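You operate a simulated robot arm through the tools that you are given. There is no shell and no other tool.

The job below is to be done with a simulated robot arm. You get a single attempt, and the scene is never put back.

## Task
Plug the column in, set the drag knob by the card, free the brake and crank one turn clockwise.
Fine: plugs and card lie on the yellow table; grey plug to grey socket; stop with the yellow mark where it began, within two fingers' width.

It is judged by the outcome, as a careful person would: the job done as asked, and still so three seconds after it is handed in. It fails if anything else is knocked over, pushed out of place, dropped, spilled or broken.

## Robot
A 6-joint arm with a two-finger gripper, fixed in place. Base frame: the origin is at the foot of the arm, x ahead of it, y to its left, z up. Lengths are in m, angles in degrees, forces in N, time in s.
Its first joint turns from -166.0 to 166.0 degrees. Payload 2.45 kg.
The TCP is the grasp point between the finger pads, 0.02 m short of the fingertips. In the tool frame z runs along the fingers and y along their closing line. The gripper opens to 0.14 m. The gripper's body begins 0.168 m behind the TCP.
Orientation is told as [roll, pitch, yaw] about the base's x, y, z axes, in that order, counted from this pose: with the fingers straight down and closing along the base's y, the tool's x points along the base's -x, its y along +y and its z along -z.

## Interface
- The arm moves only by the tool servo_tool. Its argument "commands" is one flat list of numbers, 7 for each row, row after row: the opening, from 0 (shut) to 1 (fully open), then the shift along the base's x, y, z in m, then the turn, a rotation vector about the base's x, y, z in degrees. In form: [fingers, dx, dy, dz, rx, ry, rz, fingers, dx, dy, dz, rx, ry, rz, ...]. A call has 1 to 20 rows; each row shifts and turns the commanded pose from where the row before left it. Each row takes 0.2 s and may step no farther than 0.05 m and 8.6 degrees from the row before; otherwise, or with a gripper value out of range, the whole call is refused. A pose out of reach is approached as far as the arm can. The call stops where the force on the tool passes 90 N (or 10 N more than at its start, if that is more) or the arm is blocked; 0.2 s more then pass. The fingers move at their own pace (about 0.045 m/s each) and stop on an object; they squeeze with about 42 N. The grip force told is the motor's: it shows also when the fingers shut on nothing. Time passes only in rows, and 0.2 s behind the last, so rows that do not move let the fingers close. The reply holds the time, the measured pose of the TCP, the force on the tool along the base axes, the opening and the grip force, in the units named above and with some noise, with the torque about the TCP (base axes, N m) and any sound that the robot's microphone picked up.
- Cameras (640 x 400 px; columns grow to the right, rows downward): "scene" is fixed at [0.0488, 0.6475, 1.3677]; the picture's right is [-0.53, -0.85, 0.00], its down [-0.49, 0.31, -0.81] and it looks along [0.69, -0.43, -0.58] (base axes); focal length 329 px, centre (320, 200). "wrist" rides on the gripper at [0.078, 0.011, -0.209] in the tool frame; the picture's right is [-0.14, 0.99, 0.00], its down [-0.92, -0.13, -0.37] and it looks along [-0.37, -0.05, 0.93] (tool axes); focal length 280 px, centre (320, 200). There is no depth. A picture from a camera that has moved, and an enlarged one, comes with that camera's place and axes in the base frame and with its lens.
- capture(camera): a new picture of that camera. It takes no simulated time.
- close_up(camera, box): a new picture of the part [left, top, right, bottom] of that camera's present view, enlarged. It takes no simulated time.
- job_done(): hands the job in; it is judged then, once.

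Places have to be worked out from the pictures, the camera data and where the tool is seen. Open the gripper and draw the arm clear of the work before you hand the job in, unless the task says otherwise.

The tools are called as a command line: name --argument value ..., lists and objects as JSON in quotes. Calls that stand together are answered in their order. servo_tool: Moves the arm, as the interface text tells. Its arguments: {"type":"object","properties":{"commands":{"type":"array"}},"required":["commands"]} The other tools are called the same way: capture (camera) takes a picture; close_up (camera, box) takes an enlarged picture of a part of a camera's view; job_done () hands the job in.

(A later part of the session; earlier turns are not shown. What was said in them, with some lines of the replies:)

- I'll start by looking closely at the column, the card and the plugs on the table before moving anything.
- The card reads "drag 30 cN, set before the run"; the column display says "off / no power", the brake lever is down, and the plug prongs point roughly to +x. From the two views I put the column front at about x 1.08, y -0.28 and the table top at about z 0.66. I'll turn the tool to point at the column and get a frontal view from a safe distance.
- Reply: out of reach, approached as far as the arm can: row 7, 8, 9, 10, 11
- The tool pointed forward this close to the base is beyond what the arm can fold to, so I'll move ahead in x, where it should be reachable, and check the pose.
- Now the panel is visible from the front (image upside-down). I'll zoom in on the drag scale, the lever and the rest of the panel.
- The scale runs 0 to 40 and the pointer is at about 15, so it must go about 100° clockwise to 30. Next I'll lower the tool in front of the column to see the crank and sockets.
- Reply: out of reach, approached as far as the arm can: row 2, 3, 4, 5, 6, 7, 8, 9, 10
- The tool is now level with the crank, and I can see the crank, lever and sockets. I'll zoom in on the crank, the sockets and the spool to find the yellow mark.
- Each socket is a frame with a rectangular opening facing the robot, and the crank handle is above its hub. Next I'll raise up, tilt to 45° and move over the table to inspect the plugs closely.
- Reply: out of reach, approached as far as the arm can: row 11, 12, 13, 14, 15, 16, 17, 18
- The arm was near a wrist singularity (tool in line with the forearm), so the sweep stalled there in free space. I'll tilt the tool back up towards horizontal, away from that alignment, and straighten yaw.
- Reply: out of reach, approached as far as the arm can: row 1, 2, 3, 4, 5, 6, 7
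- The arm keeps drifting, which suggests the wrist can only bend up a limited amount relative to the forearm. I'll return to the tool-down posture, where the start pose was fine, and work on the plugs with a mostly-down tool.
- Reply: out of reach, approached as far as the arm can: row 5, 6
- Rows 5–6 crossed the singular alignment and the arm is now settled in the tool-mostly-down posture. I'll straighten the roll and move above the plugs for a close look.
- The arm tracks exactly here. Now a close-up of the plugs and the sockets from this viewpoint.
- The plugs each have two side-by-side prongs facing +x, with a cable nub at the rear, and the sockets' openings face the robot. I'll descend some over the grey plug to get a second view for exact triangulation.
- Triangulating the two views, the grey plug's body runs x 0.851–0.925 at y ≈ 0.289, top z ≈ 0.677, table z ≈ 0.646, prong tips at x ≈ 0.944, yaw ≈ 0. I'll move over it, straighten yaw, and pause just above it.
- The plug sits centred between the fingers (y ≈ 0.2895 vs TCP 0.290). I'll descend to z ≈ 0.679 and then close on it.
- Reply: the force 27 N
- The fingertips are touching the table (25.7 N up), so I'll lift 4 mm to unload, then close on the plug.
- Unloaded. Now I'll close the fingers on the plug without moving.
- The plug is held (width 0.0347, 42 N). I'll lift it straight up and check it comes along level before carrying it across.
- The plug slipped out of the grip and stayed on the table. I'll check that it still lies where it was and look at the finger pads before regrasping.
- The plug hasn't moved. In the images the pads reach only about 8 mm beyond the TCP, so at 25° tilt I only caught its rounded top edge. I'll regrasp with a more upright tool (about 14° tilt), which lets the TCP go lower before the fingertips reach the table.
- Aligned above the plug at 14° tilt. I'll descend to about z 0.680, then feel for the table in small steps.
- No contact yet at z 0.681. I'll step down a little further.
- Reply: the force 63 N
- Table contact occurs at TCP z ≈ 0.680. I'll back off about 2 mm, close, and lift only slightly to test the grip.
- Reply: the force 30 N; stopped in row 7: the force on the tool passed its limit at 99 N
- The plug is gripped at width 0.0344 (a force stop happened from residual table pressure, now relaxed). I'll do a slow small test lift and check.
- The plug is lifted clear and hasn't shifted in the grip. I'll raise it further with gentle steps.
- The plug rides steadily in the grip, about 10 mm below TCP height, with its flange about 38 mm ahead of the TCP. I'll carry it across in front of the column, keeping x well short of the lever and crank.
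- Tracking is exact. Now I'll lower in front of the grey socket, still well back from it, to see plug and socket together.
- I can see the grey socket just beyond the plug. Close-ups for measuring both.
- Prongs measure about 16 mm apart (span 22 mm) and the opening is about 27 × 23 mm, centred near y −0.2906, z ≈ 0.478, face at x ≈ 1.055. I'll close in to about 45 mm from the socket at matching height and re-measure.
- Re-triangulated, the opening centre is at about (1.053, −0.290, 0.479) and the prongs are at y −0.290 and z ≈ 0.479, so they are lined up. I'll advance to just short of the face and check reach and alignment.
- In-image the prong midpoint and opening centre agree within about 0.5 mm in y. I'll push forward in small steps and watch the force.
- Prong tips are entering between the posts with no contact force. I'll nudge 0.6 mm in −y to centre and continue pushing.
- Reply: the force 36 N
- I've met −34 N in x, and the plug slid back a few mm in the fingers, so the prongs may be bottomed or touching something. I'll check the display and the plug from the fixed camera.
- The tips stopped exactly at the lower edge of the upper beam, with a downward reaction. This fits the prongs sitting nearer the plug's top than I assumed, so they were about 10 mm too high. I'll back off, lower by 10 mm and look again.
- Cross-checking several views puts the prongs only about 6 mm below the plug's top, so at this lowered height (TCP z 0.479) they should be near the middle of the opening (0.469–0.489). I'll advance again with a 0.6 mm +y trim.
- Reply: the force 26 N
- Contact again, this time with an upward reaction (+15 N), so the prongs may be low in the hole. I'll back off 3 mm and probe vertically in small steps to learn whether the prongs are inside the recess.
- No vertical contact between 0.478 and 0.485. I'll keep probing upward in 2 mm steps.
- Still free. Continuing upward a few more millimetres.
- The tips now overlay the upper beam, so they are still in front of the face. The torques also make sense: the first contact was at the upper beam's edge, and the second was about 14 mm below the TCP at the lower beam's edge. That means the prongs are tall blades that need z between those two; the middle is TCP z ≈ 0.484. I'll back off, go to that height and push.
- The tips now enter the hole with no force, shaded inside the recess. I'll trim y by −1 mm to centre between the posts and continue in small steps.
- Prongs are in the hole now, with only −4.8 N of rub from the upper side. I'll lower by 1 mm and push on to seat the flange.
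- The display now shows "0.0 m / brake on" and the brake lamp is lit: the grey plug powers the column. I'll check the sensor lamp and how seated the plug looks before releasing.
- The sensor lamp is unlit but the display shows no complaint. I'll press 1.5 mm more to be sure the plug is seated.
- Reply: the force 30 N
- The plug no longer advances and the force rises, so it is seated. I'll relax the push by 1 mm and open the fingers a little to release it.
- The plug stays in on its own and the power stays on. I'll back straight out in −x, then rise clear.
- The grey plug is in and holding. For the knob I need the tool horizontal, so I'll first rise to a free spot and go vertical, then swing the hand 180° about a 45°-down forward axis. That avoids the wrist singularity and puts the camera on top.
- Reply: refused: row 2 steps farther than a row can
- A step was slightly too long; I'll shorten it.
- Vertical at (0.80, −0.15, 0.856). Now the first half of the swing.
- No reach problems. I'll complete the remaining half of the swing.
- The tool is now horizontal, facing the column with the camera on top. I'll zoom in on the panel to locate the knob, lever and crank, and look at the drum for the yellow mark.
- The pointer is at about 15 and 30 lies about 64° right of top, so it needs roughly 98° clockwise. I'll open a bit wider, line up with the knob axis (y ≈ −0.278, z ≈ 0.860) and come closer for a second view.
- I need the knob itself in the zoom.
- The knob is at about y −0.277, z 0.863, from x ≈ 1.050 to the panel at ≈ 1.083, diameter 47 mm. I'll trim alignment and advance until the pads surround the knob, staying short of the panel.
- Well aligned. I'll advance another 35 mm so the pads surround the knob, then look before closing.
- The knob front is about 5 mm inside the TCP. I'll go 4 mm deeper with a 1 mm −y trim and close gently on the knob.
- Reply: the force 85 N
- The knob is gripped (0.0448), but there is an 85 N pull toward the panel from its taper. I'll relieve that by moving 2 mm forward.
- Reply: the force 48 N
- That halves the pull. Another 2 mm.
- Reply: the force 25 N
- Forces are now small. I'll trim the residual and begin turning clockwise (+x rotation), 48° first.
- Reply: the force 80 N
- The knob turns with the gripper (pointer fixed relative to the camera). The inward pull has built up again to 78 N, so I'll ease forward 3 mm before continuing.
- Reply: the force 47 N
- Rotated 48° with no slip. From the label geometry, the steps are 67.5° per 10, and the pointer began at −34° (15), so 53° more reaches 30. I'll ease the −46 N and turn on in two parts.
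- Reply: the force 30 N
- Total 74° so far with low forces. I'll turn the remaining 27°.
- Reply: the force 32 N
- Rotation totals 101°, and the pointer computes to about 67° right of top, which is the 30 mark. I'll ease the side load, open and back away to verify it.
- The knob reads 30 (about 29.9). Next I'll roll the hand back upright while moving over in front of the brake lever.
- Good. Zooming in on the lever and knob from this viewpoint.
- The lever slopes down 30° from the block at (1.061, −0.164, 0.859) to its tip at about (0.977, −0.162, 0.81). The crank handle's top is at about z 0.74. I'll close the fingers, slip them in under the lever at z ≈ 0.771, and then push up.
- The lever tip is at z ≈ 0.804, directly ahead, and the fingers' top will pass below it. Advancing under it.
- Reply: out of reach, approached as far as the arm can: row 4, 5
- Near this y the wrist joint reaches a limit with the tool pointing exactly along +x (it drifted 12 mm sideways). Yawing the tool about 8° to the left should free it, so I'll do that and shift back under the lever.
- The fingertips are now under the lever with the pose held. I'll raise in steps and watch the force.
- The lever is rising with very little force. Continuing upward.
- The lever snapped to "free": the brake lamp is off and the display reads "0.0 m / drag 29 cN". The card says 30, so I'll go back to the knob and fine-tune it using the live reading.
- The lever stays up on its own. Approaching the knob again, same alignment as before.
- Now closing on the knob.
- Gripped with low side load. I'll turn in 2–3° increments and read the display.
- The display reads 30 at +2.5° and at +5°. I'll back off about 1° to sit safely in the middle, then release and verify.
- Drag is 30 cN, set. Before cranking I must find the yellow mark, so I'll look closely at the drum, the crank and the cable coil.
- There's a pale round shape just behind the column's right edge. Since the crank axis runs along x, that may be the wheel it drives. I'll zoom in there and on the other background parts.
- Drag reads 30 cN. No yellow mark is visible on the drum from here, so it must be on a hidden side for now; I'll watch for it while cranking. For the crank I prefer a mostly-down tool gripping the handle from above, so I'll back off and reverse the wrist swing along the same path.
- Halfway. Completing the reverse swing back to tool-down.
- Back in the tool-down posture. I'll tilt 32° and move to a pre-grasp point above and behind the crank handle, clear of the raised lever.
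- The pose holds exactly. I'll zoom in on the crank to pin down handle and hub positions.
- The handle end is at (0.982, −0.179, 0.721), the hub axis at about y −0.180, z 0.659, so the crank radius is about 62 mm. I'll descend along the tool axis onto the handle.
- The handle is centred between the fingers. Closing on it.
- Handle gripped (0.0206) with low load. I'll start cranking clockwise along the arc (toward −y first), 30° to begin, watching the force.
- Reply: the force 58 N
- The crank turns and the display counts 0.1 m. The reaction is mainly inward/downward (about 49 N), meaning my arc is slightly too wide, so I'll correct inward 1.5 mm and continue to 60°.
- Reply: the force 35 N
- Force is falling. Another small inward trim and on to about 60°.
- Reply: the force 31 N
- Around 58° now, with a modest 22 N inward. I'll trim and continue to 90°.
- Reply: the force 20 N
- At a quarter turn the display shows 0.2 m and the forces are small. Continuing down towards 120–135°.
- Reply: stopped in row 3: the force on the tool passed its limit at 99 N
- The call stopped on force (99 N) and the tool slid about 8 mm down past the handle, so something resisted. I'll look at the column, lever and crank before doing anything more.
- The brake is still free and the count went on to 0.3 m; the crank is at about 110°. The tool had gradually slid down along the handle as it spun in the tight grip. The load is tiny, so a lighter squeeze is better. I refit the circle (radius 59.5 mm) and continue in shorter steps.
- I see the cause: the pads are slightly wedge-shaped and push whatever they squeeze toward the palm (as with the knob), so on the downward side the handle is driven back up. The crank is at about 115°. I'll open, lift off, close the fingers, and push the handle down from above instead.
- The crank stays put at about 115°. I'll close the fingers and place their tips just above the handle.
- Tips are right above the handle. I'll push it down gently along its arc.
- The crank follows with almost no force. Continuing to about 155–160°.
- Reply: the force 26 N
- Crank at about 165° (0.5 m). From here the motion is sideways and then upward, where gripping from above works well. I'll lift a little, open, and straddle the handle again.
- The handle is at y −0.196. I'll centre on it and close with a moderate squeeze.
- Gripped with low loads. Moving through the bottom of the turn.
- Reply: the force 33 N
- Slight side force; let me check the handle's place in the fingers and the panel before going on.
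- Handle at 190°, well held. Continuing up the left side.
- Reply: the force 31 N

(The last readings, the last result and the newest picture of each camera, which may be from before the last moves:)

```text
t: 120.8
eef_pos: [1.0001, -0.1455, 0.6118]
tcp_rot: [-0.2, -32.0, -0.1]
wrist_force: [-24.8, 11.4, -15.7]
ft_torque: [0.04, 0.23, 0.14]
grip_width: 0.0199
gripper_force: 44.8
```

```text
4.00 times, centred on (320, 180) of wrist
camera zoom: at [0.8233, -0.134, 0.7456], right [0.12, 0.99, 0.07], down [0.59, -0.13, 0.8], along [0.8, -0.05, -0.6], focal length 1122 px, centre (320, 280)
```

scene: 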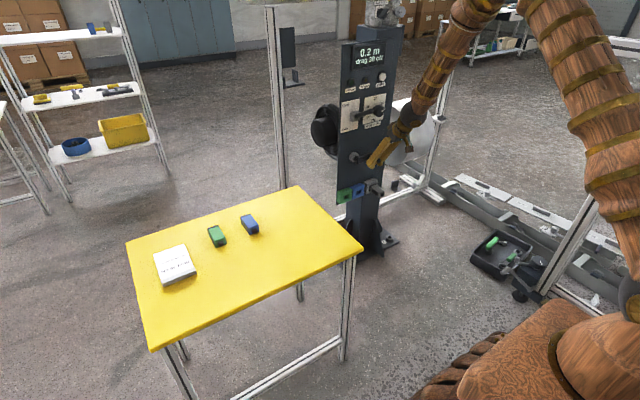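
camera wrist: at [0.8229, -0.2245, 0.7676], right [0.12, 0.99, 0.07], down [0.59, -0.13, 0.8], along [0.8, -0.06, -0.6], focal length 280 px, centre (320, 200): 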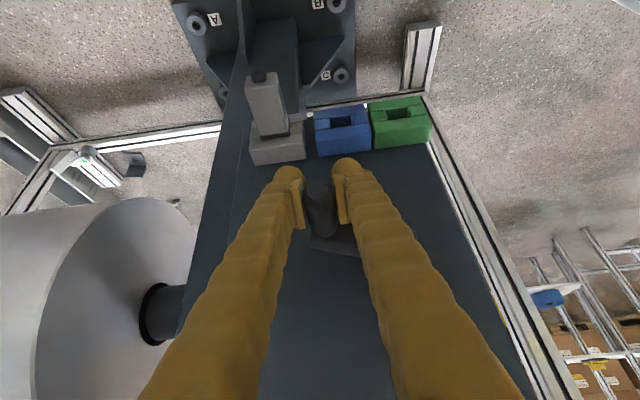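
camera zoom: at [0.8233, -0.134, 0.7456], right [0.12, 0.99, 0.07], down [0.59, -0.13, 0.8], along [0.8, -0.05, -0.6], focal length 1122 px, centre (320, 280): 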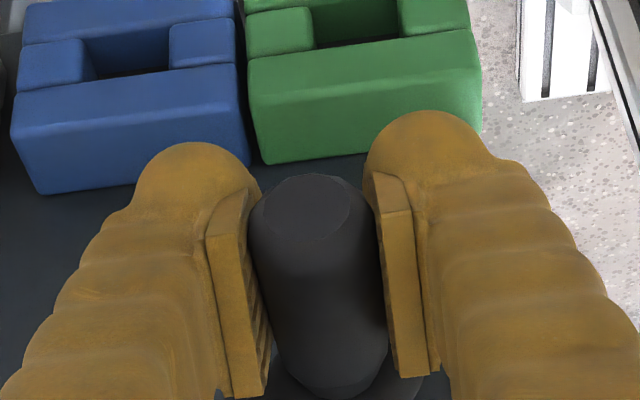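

At 215°. Continuing up.

servo_tool --commands '[0.1, 0, 0.008, 0.0067, 0, 0, 0, 0.1, 0, 0.0067, 0.008, 0, 0, 0, 0.1, 0, 0.0053, 0.009, 0, 0, 0]'

close_up --camera "wrist" --box '[240, 130, 400, 230]'

close_up --camera "scene" --box '[330, 30, 450, 190]'

```text
t: 121.6
eef_pos: [1.0015, -0.1244, 0.6383]
tcp_rot: [0.0, -32.3, -0.3]
wrist_force: [-12.4, 26.7, -5.2]
ft_torque: [-0.11, -0.61, 0.72]
grip_width: 0.021
gripper_force: 44.7
```

```text
4.00 times, centred on (320, 180) of wrist
camera zoom: at [0.8241, -0.1136, 0.7711], right [0.12, 0.99, 0.07], down [0.58, -0.13, 0.8], along [0.81, -0.05, -0.59], focal length 1122 px, centre (320, 280)
```

zoom: 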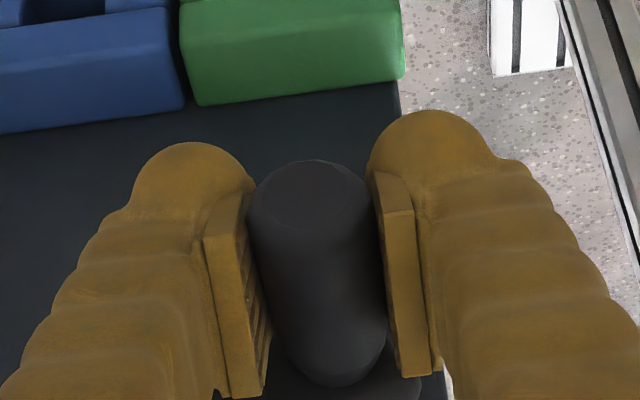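

```text
2.50 times, centred on (390, 110) of scene
camera zoom: at [0.0488, 0.6475, 1.3677], right [-0.53, -0.85, 0.0], down [-0.49, 0.31, -0.81], along [0.69, -0.43, -0.58], focal length 823 px, centre (145, 425)
```

zoom: 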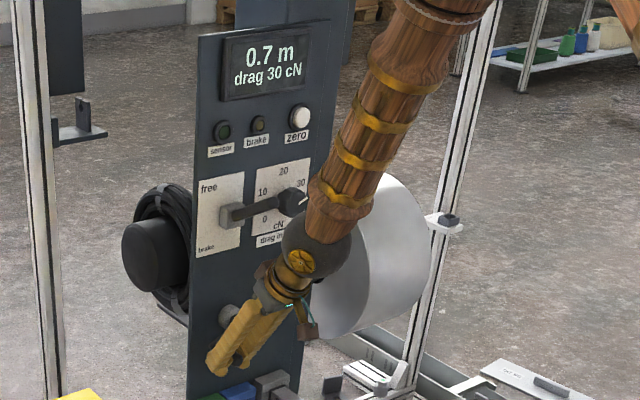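

At about 243° (0.7 m), with +27 N outward, so I'll shift the arc about 1 mm outward and continue through 270°.

servo_tool --commands '[0.1, 0, 0.0045, 0.0099, 0, 0, 0, 0.1, 0, 0.0022, 0.0103, 0, 0, 0, 0.1, 0, 0.0, 0.0104, 0, 0, 0]'

close_up --camera "wrist" --box '[240, 130, 400, 230]'

```text
t: 122.4
eef_pos: [1.0014, -0.1208, 0.6674]
tcp_rot: [-0.1, -32.2, -0.1]
wrist_force: [0.2, 27.7, 4.5]
ft_torque: [0.03, -0.82, 0.38]
grip_width: 0.0219
gripper_force: 44.7
```

```text
4.00 times, centred on (320, 180) of wrist
camera zoom: at [0.8233, -0.108, 0.8017], right [0.12, 0.99, 0.07], down [0.58, -0.13, 0.8], along [0.8, -0.05, -0.59], focal length 1122 px, centre (320, 280)
```

zoom: 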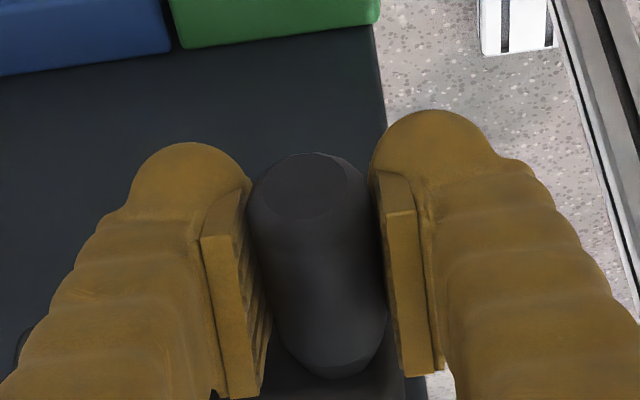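

At 270°. Continuing over toward the top.

servo_tool --commands '[0.1, 0, 0.0, 0.0104, 0, 0, 0, 0.1, 0, -0.0027, 0.0101, 0, 0, 0, 0.1, 0, -0.0044, 0.0095, 0, 0, 0]'

close_up --camera "wrist" --box '[240, 130, 400, 230]'

close_up --camera "scene" --box '[330, 30, 450, 190]'

```text
t: 123.2
eef_pos: [0.9996, -0.1282, 0.697]
tcp_rot: [-0.1, -32.1, -0.2]
wrist_force: [-25.9, 40.1, 26.0]
ft_torque: [0.23, -0.59, 0.76]
grip_width: 0.0225
gripper_force: 45.2
```

```text
4.00 times, centred on (320, 180) of wrist
camera zoom: at [0.823, -0.1153, 0.8322], right [0.12, 0.99, 0.07], down [0.58, -0.13, 0.8], along [0.8, -0.05, -0.59], focal length 1122 px, centre (320, 280)
```

zoom: 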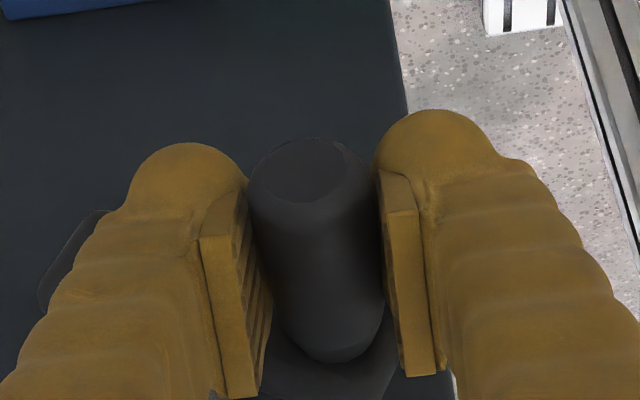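

```text
2.50 times, centred on (390, 110) of scene
camera zoom: at [0.0488, 0.6475, 1.3677], right [-0.53, -0.85, 0.0], down [-0.49, 0.31, -0.81], along [0.69, -0.43, -0.58], focal length 823 px, centre (145, 425)
```

zoom: 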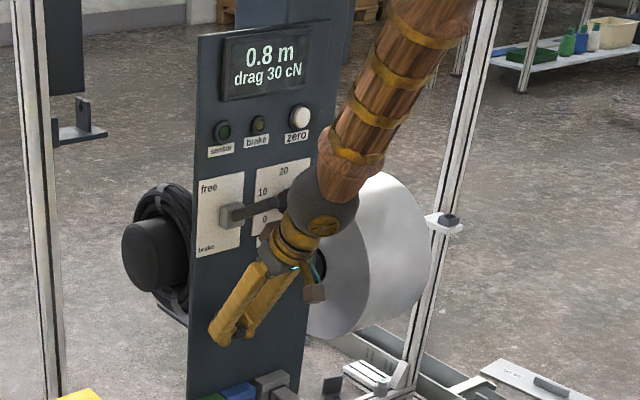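

At about 296° (0.8 m). The tool has run slightly ahead and inside the arc, so I'll move mainly in −y now and keep z nearly level so the handle catches up.

servo_tool --commands '[0.1, 0, -0.002, 0.0, 0, 0, 0, 0.1, 0, -0.003, 0.002, 0, 0, 0, 0.1, 0, 0, 0, 0, 0, 0]'

close_up --camera "wrist" --box '[240, 130, 400, 230]'

```text
t: 124.0
eef_pos: [1.0018, -0.1299, 0.7002]
tcp_rot: [-0.1, -32.2, -0.1]
wrist_force: [-26.3, 73.8, 42.3]
ft_torque: [0.68, -0.47, 1.27]
grip_width: 0.0231
gripper_force: 44.8
```

```text
4.00 times, centred on (320, 180) of wrist
camera zoom: at [0.8244, -0.1182, 0.8347], right [0.12, 0.99, 0.07], down [0.58, -0.13, 0.8], along [0.8, -0.05, -0.59], focal length 1122 px, centre (320, 280)
```

zoom: 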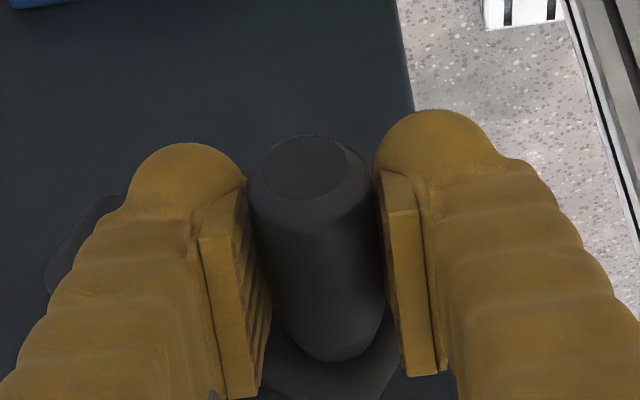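

The force is mostly radial because the handle has slipped toward the fingertips. I'll relax it: ease +y, open slightly, re-seat the grip 10 mm deeper on the handle, and squeeze again.

servo_tool --commands '[0.1, 0, 0.0025, 0, 0, 0, 0, 0.25, 0, 0.001, 0, 0, 0, 0, 0.3, 0, 0, 0, 0, 0, 0, 0.3, 0, 0, -0.006, 0, 0, 0, 0.3, 0, 0, -0.006, 0, 0, 0, 0.3, 0, 0, 0, 0, 0, 0]'

close_up --camera "wrist" --box '[240, 130, 400, 230]'

```text
t: 125.4
eef_pos: [1.0009, -0.1284, 0.6879]
tcp_rot: [-0.2, -32.0, -0.3]
wrist_force: [0.3, 0.0, -0.3]
ft_torque: [0.0, 0.01, 0.01]
grip_width: 0.0421
gripper_force: 0.0
```

```text
4.00 times, centred on (320, 180) of wrist
camera zoom: at [0.8243, -0.1163, 0.8222], right [0.12, 0.99, 0.07], down [0.58, -0.13, 0.8], along [0.8, -0.06, -0.59], focal length 1122 px, centre (320, 280)
```

zoom: 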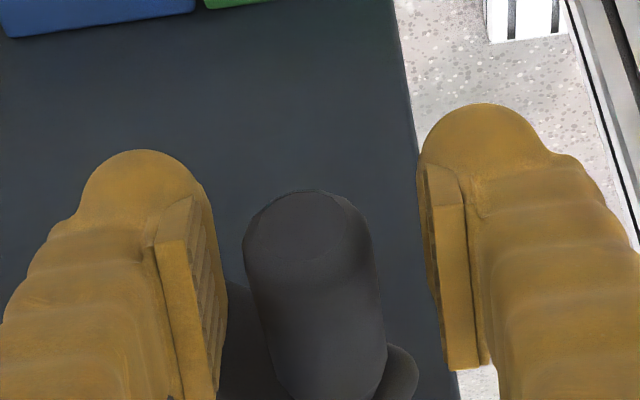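

The crank stays at 300°. Re-squeezing with the handle deeper in the pads and continuing up the arc.

servo_tool --commands '[0.2, 0, 0, 0, 0, 0, 0, 0.1, 0, 0, 0, 0, 0, 0, 0.1, 0, 0, 0, 0, 0, 0, 0.1, 0, -0.002, 0.004, 0, 0, 0, 0.1, 0, -0.003, 0.005, 0, 0, 0]'

close_up --camera "wrist" --box '[240, 130, 400, 230]'

```text
t: 126.6
eef_pos: [0.9993, -0.1343, 0.6965]
tcp_rot: [-0.2, -32.0, -0.2]
wrist_force: [-0.9, -8.2, -6.8]
ft_torque: [0.07, -0.04, 0.11]
grip_width: 0.0197
gripper_force: 44.8
```

```text
4.00 times, centred on (320, 180) of wrist
camera zoom: at [0.824, -0.1228, 0.8316], right [0.12, 0.99, 0.07], down [0.58, -0.13, 0.8], along [0.8, -0.06, -0.59], focal length 1122 px, centre (320, 280)
```

zoom: 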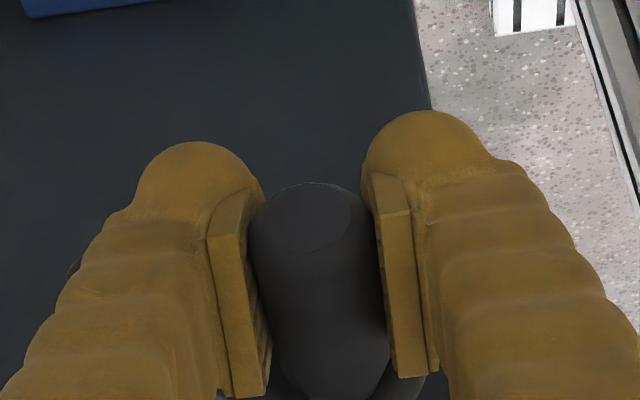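

Forces are small and the crank follows, at about 309°. Continuing.

servo_tool --commands '[0.1, 0, -0.007, 0.0072, 0, 0, 0, 0.1, 0, -0.0084, 0.0058, 0, 0, 0]'

close_up --camera "scene" --box '[330, 30, 450, 190]'

```text
t: 127.2
eef_pos: [1.001, -0.1515, 0.7098]
tcp_rot: [-0.2, -32.1, -0.2]
wrist_force: [-7.4, 1.9, 5.8]
ft_torque: [0.31, -0.24, 0.31]
grip_width: 0.0194
gripper_force: 45.0
```

```text
2.50 times, centred on (390, 110) of scene
camera zoom: at [0.0488, 0.6475, 1.3677], right [-0.53, -0.85, 0.0], down [-0.49, 0.31, -0.81], along [0.69, -0.43, -0.58], focal length 823 px, centre (145, 425)
```

zoom: 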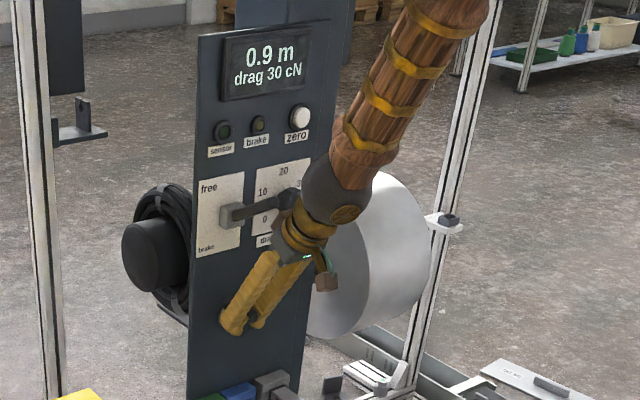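

At about 330° (0.9 m). Moving on to 350°, then checking against the start position.

servo_tool --commands '[0.1, 0, -0.009, 0.0042, 0, 0, 0, 0.1, 0, -0.0095, 0.0026, 0, 0, 0, 0.1, 0, 0, 0, 0, 0, 0]'

close_up --camera "wrist" --box '[240, 130, 400, 230]'

close_up --camera "scene" --box '[330, 30, 450, 190]'

```text
t: 128.0
eef_pos: [1.0003, -0.1683, 0.7155]
tcp_rot: [-0.3, -32.0, -0.2]
wrist_force: [-3.7, -6.7, 0.4]
ft_torque: [-0.38, 0.07, 0.15]
grip_width: 0.0194
gripper_force: 44.5
```

```text
4.00 times, centred on (320, 180) of wrist
camera zoom: at [0.8244, -0.1557, 0.8506], right [0.12, 0.99, 0.07], down [0.58, -0.13, 0.8], along [0.8, -0.06, -0.59], focal length 1122 px, centre (320, 280)
```

zoom: 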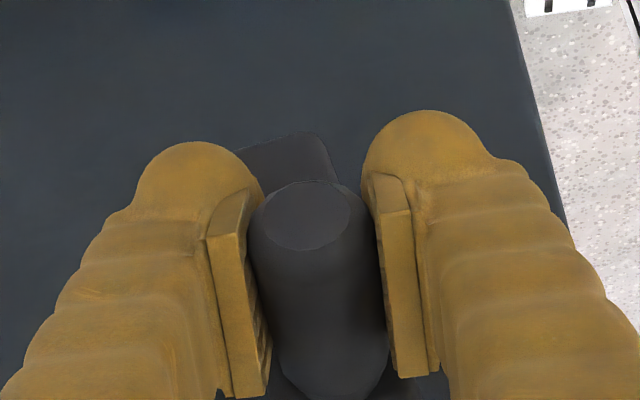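

```text
2.50 times, centred on (390, 110) of scene
camera zoom: at [0.0488, 0.6475, 1.3677], right [-0.53, -0.85, 0.0], down [-0.49, 0.31, -0.81], along [0.69, -0.43, -0.58], focal length 823 px, centre (145, 425)
```

zoom: 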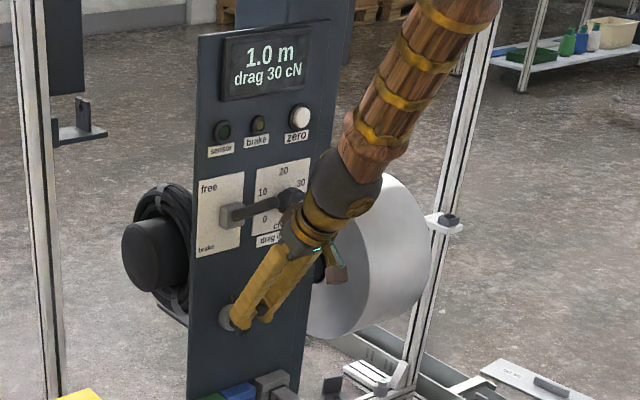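

At 348° and 1.0 m. The final 12.5 mm brings the handle back to y = −0.1805, where it began.

servo_tool --commands '[0.1, 0, -0.007, 0.0012, 0, 0, 0, 0.1, 0, -0.0055, 0.0003, 0, 0, 0, 0.1, 0, 0, 0, 0, 0, 0]'

close_up --camera "wrist" --box '[240, 130, 400, 230]'

close_up --camera "scene" --box '[330, 30, 450, 190]'

```text
t: 128.8
eef_pos: [1.0024, -0.1822, 0.7169]
tcp_rot: [-0.2, -32.0, -0.2]
wrist_force: [0.7, -11.6, -4.7]
ft_torque: [-0.4, 0.11, -0.21]
grip_width: 0.0195
gripper_force: 44.5
```

```text
4.00 times, centred on (320, 180) of wrist
camera zoom: at [0.8247, -0.1694, 0.8513], right [0.12, 0.99, 0.07], down [0.58, -0.13, 0.8], along [0.8, -0.06, -0.59], focal length 1122 px, centre (320, 280)
```

zoom: 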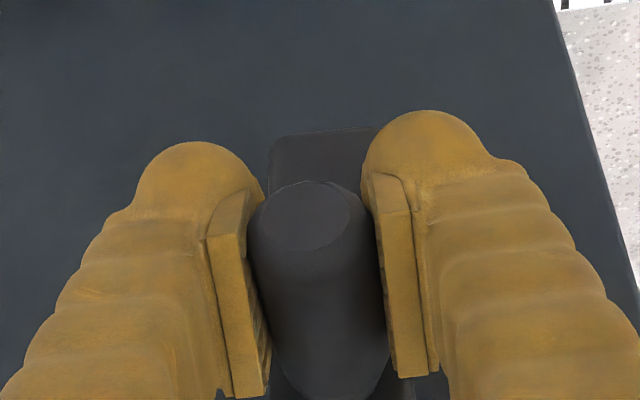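

```text
2.50 times, centred on (390, 110) of scene
camera zoom: at [0.0488, 0.6475, 1.3677], right [-0.53, -0.85, 0.0], down [-0.49, 0.31, -0.81], along [0.69, -0.43, -0.58], focal length 823 px, centre (145, 425)
```

zoom: 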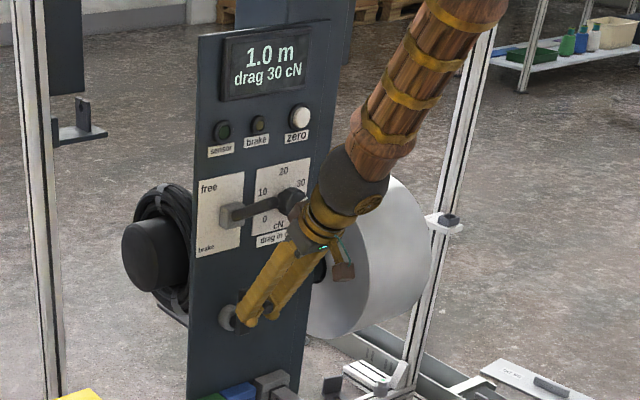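

The crank is back upright with 1.0 m counted. I'll relax the small side load, open, and retreat along the tool axis, then check that it stays.

servo_tool --commands '[0.1, 0, -0.0002, 0, 0, 0, 0, 0.25, 0, 0, 0, 0, 0, 0, 0.38, 0, 0, 0, 0, 0, 0, 0.38, 0, 0.0, 0, 0, 0, 0, 0.38, -0.0106, 0.001, 0.017, 0, 0, 0, 0.38, -0.0186, 0, 0.0297, 0, 0, 0, 0.38, -0.0186, 0, 0.0297, 0, 0, 0, 0.38, -0.0186, 0, 0.0297, 0, 0, 0, 0.38, 0, 0, 0, 0, 0, 0]'

capture --camera "wrist"

close_up --camera "wrist" --box '[270, 120, 370, 205]'

close_up --camera "scene" --box '[330, 30, 450, 190]'

```text
t: 130.8
eef_pos: [0.9362, -0.1787, 0.8212]
tcp_rot: [-0.1, -32.0, -0.2]
wrist_force: [0.1, 0.2, 0.2]
ft_torque: [0.01, -0.02, 0.0]
grip_width: 0.0533
gripper_force: 0.1
```

```text
taken
camera wrist: at [0.7591, -0.1665, 0.9565], right [0.12, 0.99, 0.07], down [0.58, -0.13, 0.8], along [0.8, -0.06, -0.59], focal length 280 px, centre (320, 200)
```

wrist: 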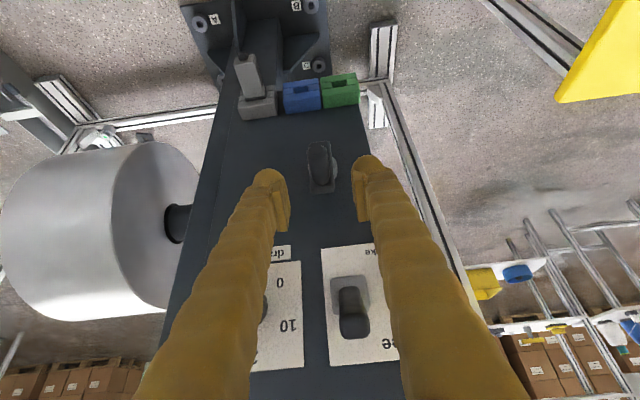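

```text
4.71 times, centred on (320, 162) of wrist
camera zoom: at [0.7591, -0.1665, 0.9565], right [0.12, 0.99, 0.07], down [0.58, -0.13, 0.8], along [0.8, -0.06, -0.59], focal length 1320 px, centre (320, 376)
```

zoom: 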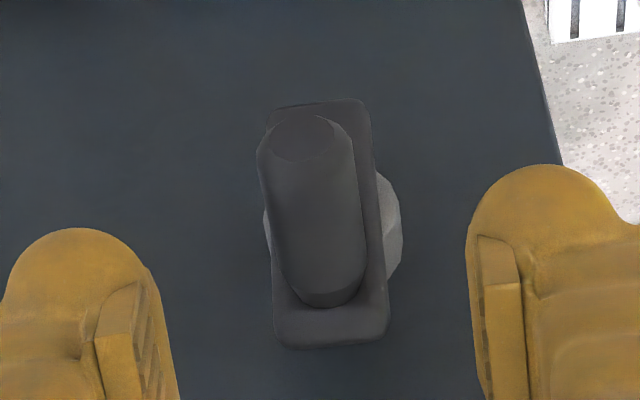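

```text
2.50 times, centred on (390, 110) of scene
camera zoom: at [0.0488, 0.6475, 1.3677], right [-0.53, -0.85, 0.0], down [-0.49, 0.31, -0.81], along [0.69, -0.43, -0.58], focal length 823 px, centre (145, 425)
```

zoom: 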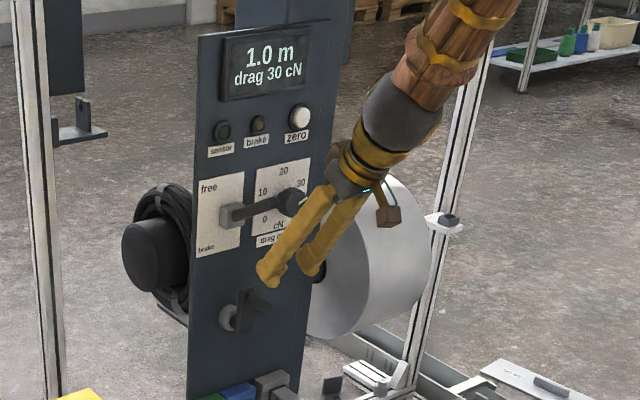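

The crank holds upright (within about 1–3° of its start) and the display stays at 1.0 m. I'd still like to see the yellow mark itself, so I'll search the drum and surroundings closely.

close_up --camera "wrist" --box '[0, 120, 220, 330]'

close_up --camera "scene" --box '[376, 90, 456, 175]'

close_up --camera "scene" --box '[340, 0, 420, 50]'

```text
1.90 times, centred on (110, 225) of wrist
camera zoom: at [0.7591, -0.1665, 0.9565], right [0.12, 0.99, 0.07], down [0.58, -0.13, 0.8], along [0.8, -0.06, -0.59], focal length 534 px, centre (720, 152)
```

zoom: 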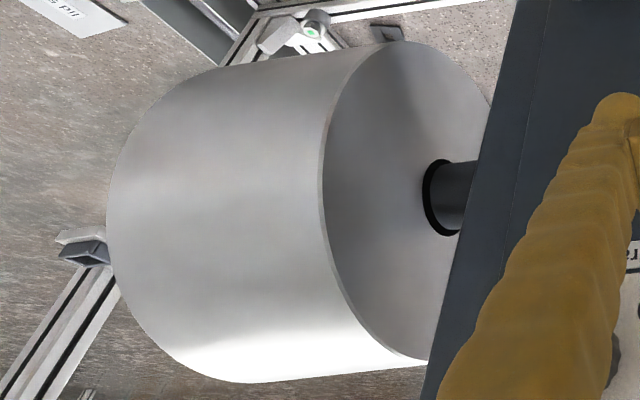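

```text
4.71 times, centred on (416, 132) of scene
camera zoom: at [0.0488, 0.6475, 1.3677], right [-0.53, -0.85, 0.0], down [-0.49, 0.31, -0.81], along [0.69, -0.43, -0.58], focal length 1550 px, centre (-132, 518)
```

zoom: 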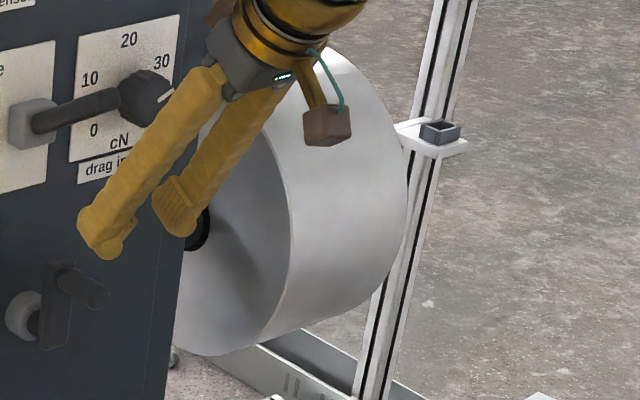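

```text
8.00 times, centred on (380, 25) of scene
camera zoom: at [0.0488, 0.6475, 1.3677], right [-0.53, -0.85, 0.0], down [-0.49, 0.31, -0.81], along [0.69, -0.43, -0.58], focal length 2635 px, centre (-160, 1600)
```

zoom: 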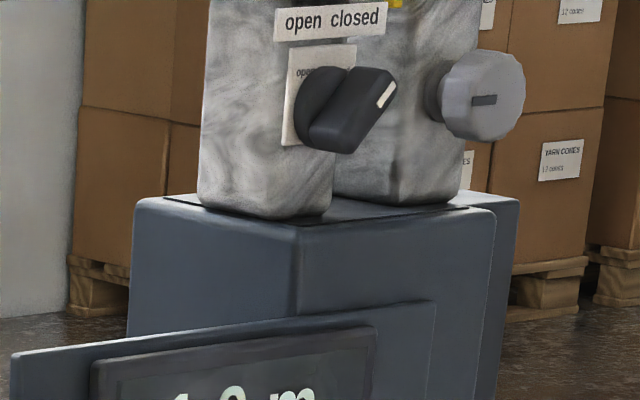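

Everything fits a 1:1 drive: the drum measures about 0.32 m across, so its circumference is 1.0 m, exactly one turn's count. I'll now withdraw clear of the column, return near the start pose and open the gripper.

servo_tool --commands '[0.38, -0.03, 0, 0.02, 0, 0, 0, 0.38, -0.03, 0.005, 0.025, 0, 4, 0, 0.4, -0.03, 0.01, 0.03, 0, 4, 0, 0.5, -0.03, 0.01, 0.03, 0, 4, 0, 0.7, -0.03, 0.01, 0.03, 0, 4, 0, 0.9, -0.03, 0.01, 0.03, 0, 4, 0, 1.0, -0.03, 0.01, 0.03, 0, 4, 0, 1.0, -0.03, 0.01, 0.02, 0, 4, 0, 1.0, -0.03, 0.01, 0.01, 0, 4, 0, 1.0, -0.02, 0.008, 0.01, 0, 0, 0, 1.0, 0, 0, 0, 0, 0, 0, 1.0, 0, 0, 0, 0, 0, 0]'

capture --camera "scene"

capture --camera "wrist"

```text
t: 133.4
eef_pos: [0.6447, -0.1005, 1.0594]
tcp_rot: [-0.1, 0.0, -0.2]
wrist_force: [1.2, 0.7, -0.2]
ft_torque: [0.01, 0.02, 0.0]
grip_width: 0.14
gripper_force: 0.0
```

```text
taken
```

scene: 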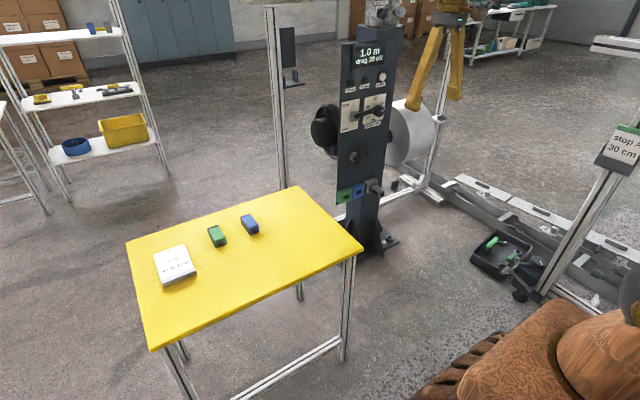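

```text
taken
camera wrist: at [0.567, -0.0882, 1.2661], right [0.14, 0.99, 0.0], down [0.92, -0.13, 0.37], along [0.37, -0.06, -0.93], focal length 280 px, centre (320, 200)
```

wrist: 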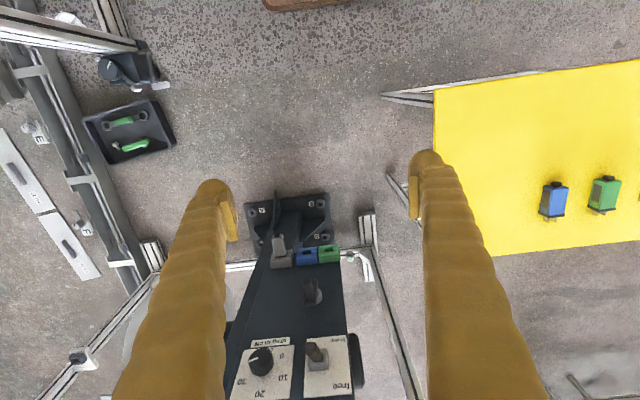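

The arm is clear and the gripper open. Final close checks of the display, panel, crank, plug and table.

close_up --camera "scene" --box '[320, 30, 420, 110]'

close_up --camera "scene" --box '[300, 80, 460, 220]'

close_up --camera "scene" --box '[140, 190, 300, 290]'

close_up --camera "wrist" --box '[200, 240, 400, 400]'

```text
5.00 times, centred on (370, 70) of scene
camera zoom: at [0.0488, 0.6475, 1.3677], right [-0.53, -0.85, 0.0], down [-0.49, 0.31, -0.81], along [0.69, -0.43, -0.58], focal length 1647 px, centre (70, 850)
```

zoom: 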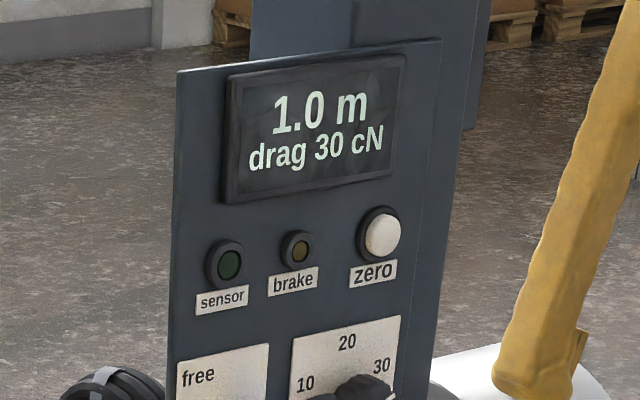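

```text
2.86 times, centred on (380, 150) of scene
camera zoom: at [0.0488, 0.6475, 1.3677], right [-0.53, -0.85, 0.0], down [-0.49, 0.31, -0.81], along [0.69, -0.43, -0.58], focal length 941 px, centre (149, 343)
```

zoom: 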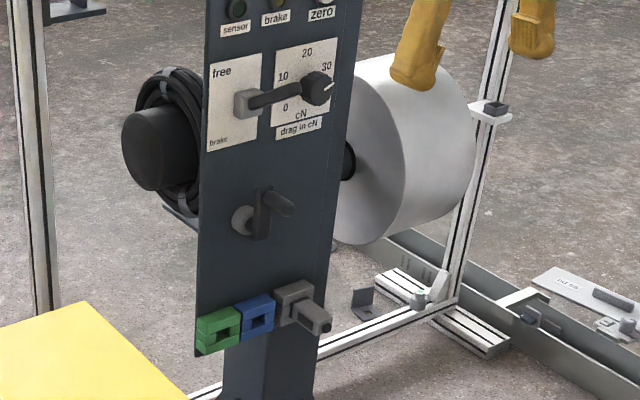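

```text
4.00 times, centred on (220, 240) of scene
camera zoom: at [0.0488, 0.6475, 1.3677], right [-0.53, -0.85, 0.0], down [-0.49, 0.31, -0.81], along [0.69, -0.43, -0.58], focal length 1318 px, centre (720, 40)
```

zoom: 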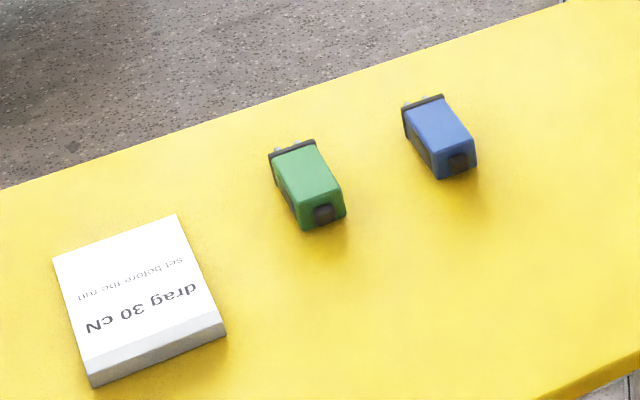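

```text
2.50 times, centred on (300, 320) of wrist
camera zoom: at [0.567, -0.0882, 1.2661], right [0.14, 0.99, 0.0], down [0.92, -0.13, 0.37], along [0.37, -0.06, -0.93], focal length 701 px, centre (370, -100)
```

zoom: 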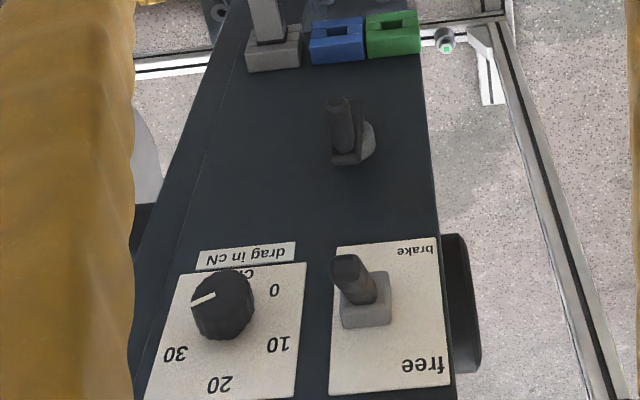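

Everything checks out:
- **Plug:** the grey plug is seated in the grey socket, and the column is powered.
- **Drag:** the knob and the display both read 30 cN, as on the card.
- **Brake:** the lever is at "free" and the brake lamp is off.
- **Crank:** it is back upright after one clockwise turn, within about 3° of its start, which is roughly 9 mm at the drum rim. The display shows 1.0 m.
- **Surroundings:** the blue and green plugs and the card haven't moved. The gripper is open and the arm is clear.

I never saw the yellow mark itself. I take it to be back where it began because the drum turns once per crank turn. I'll hand the job in now.

job_done

```text
The job is handed in.
```

I handed the job in with every step done, except that I never saw the yellow mark, so its final position is inferred rather than checked.

- **Plug:** the grey plug is in the grey socket, and the column has power. I left the blue and green plugs on the table, reading your note as grey only. The "sensor" lamp stayed dark the whole time, but the display showed no fault.
- **Drag:** the knob is at 30 cN, as on the card. The display first read 29 after the brake was freed, so I turned the knob up to 30 before cranking.
- **Brake:** the lever is at "free" and the brake lamp is off.
- **Crank:** I turned it one full turn clockwise. It stopped about 3° past its start, roughly 9 mm at the drum rim, and the display reads 1.0 m.
- **Yellow mark:** it wasn't visible from either camera. The drum's rim measures about 1.0 m around and the display counted 1.0 m, so one crank turn is one drum turn. That should put the mark back within two fingers' width.

On the first try the grey plug slipped from the grip before it left the table, and it didn't move. Partway through the turn I had to let go of the crank and take hold again a few times; it stayed put each time. Nothing else on the table moved, and the arm is clear with the gripper open.
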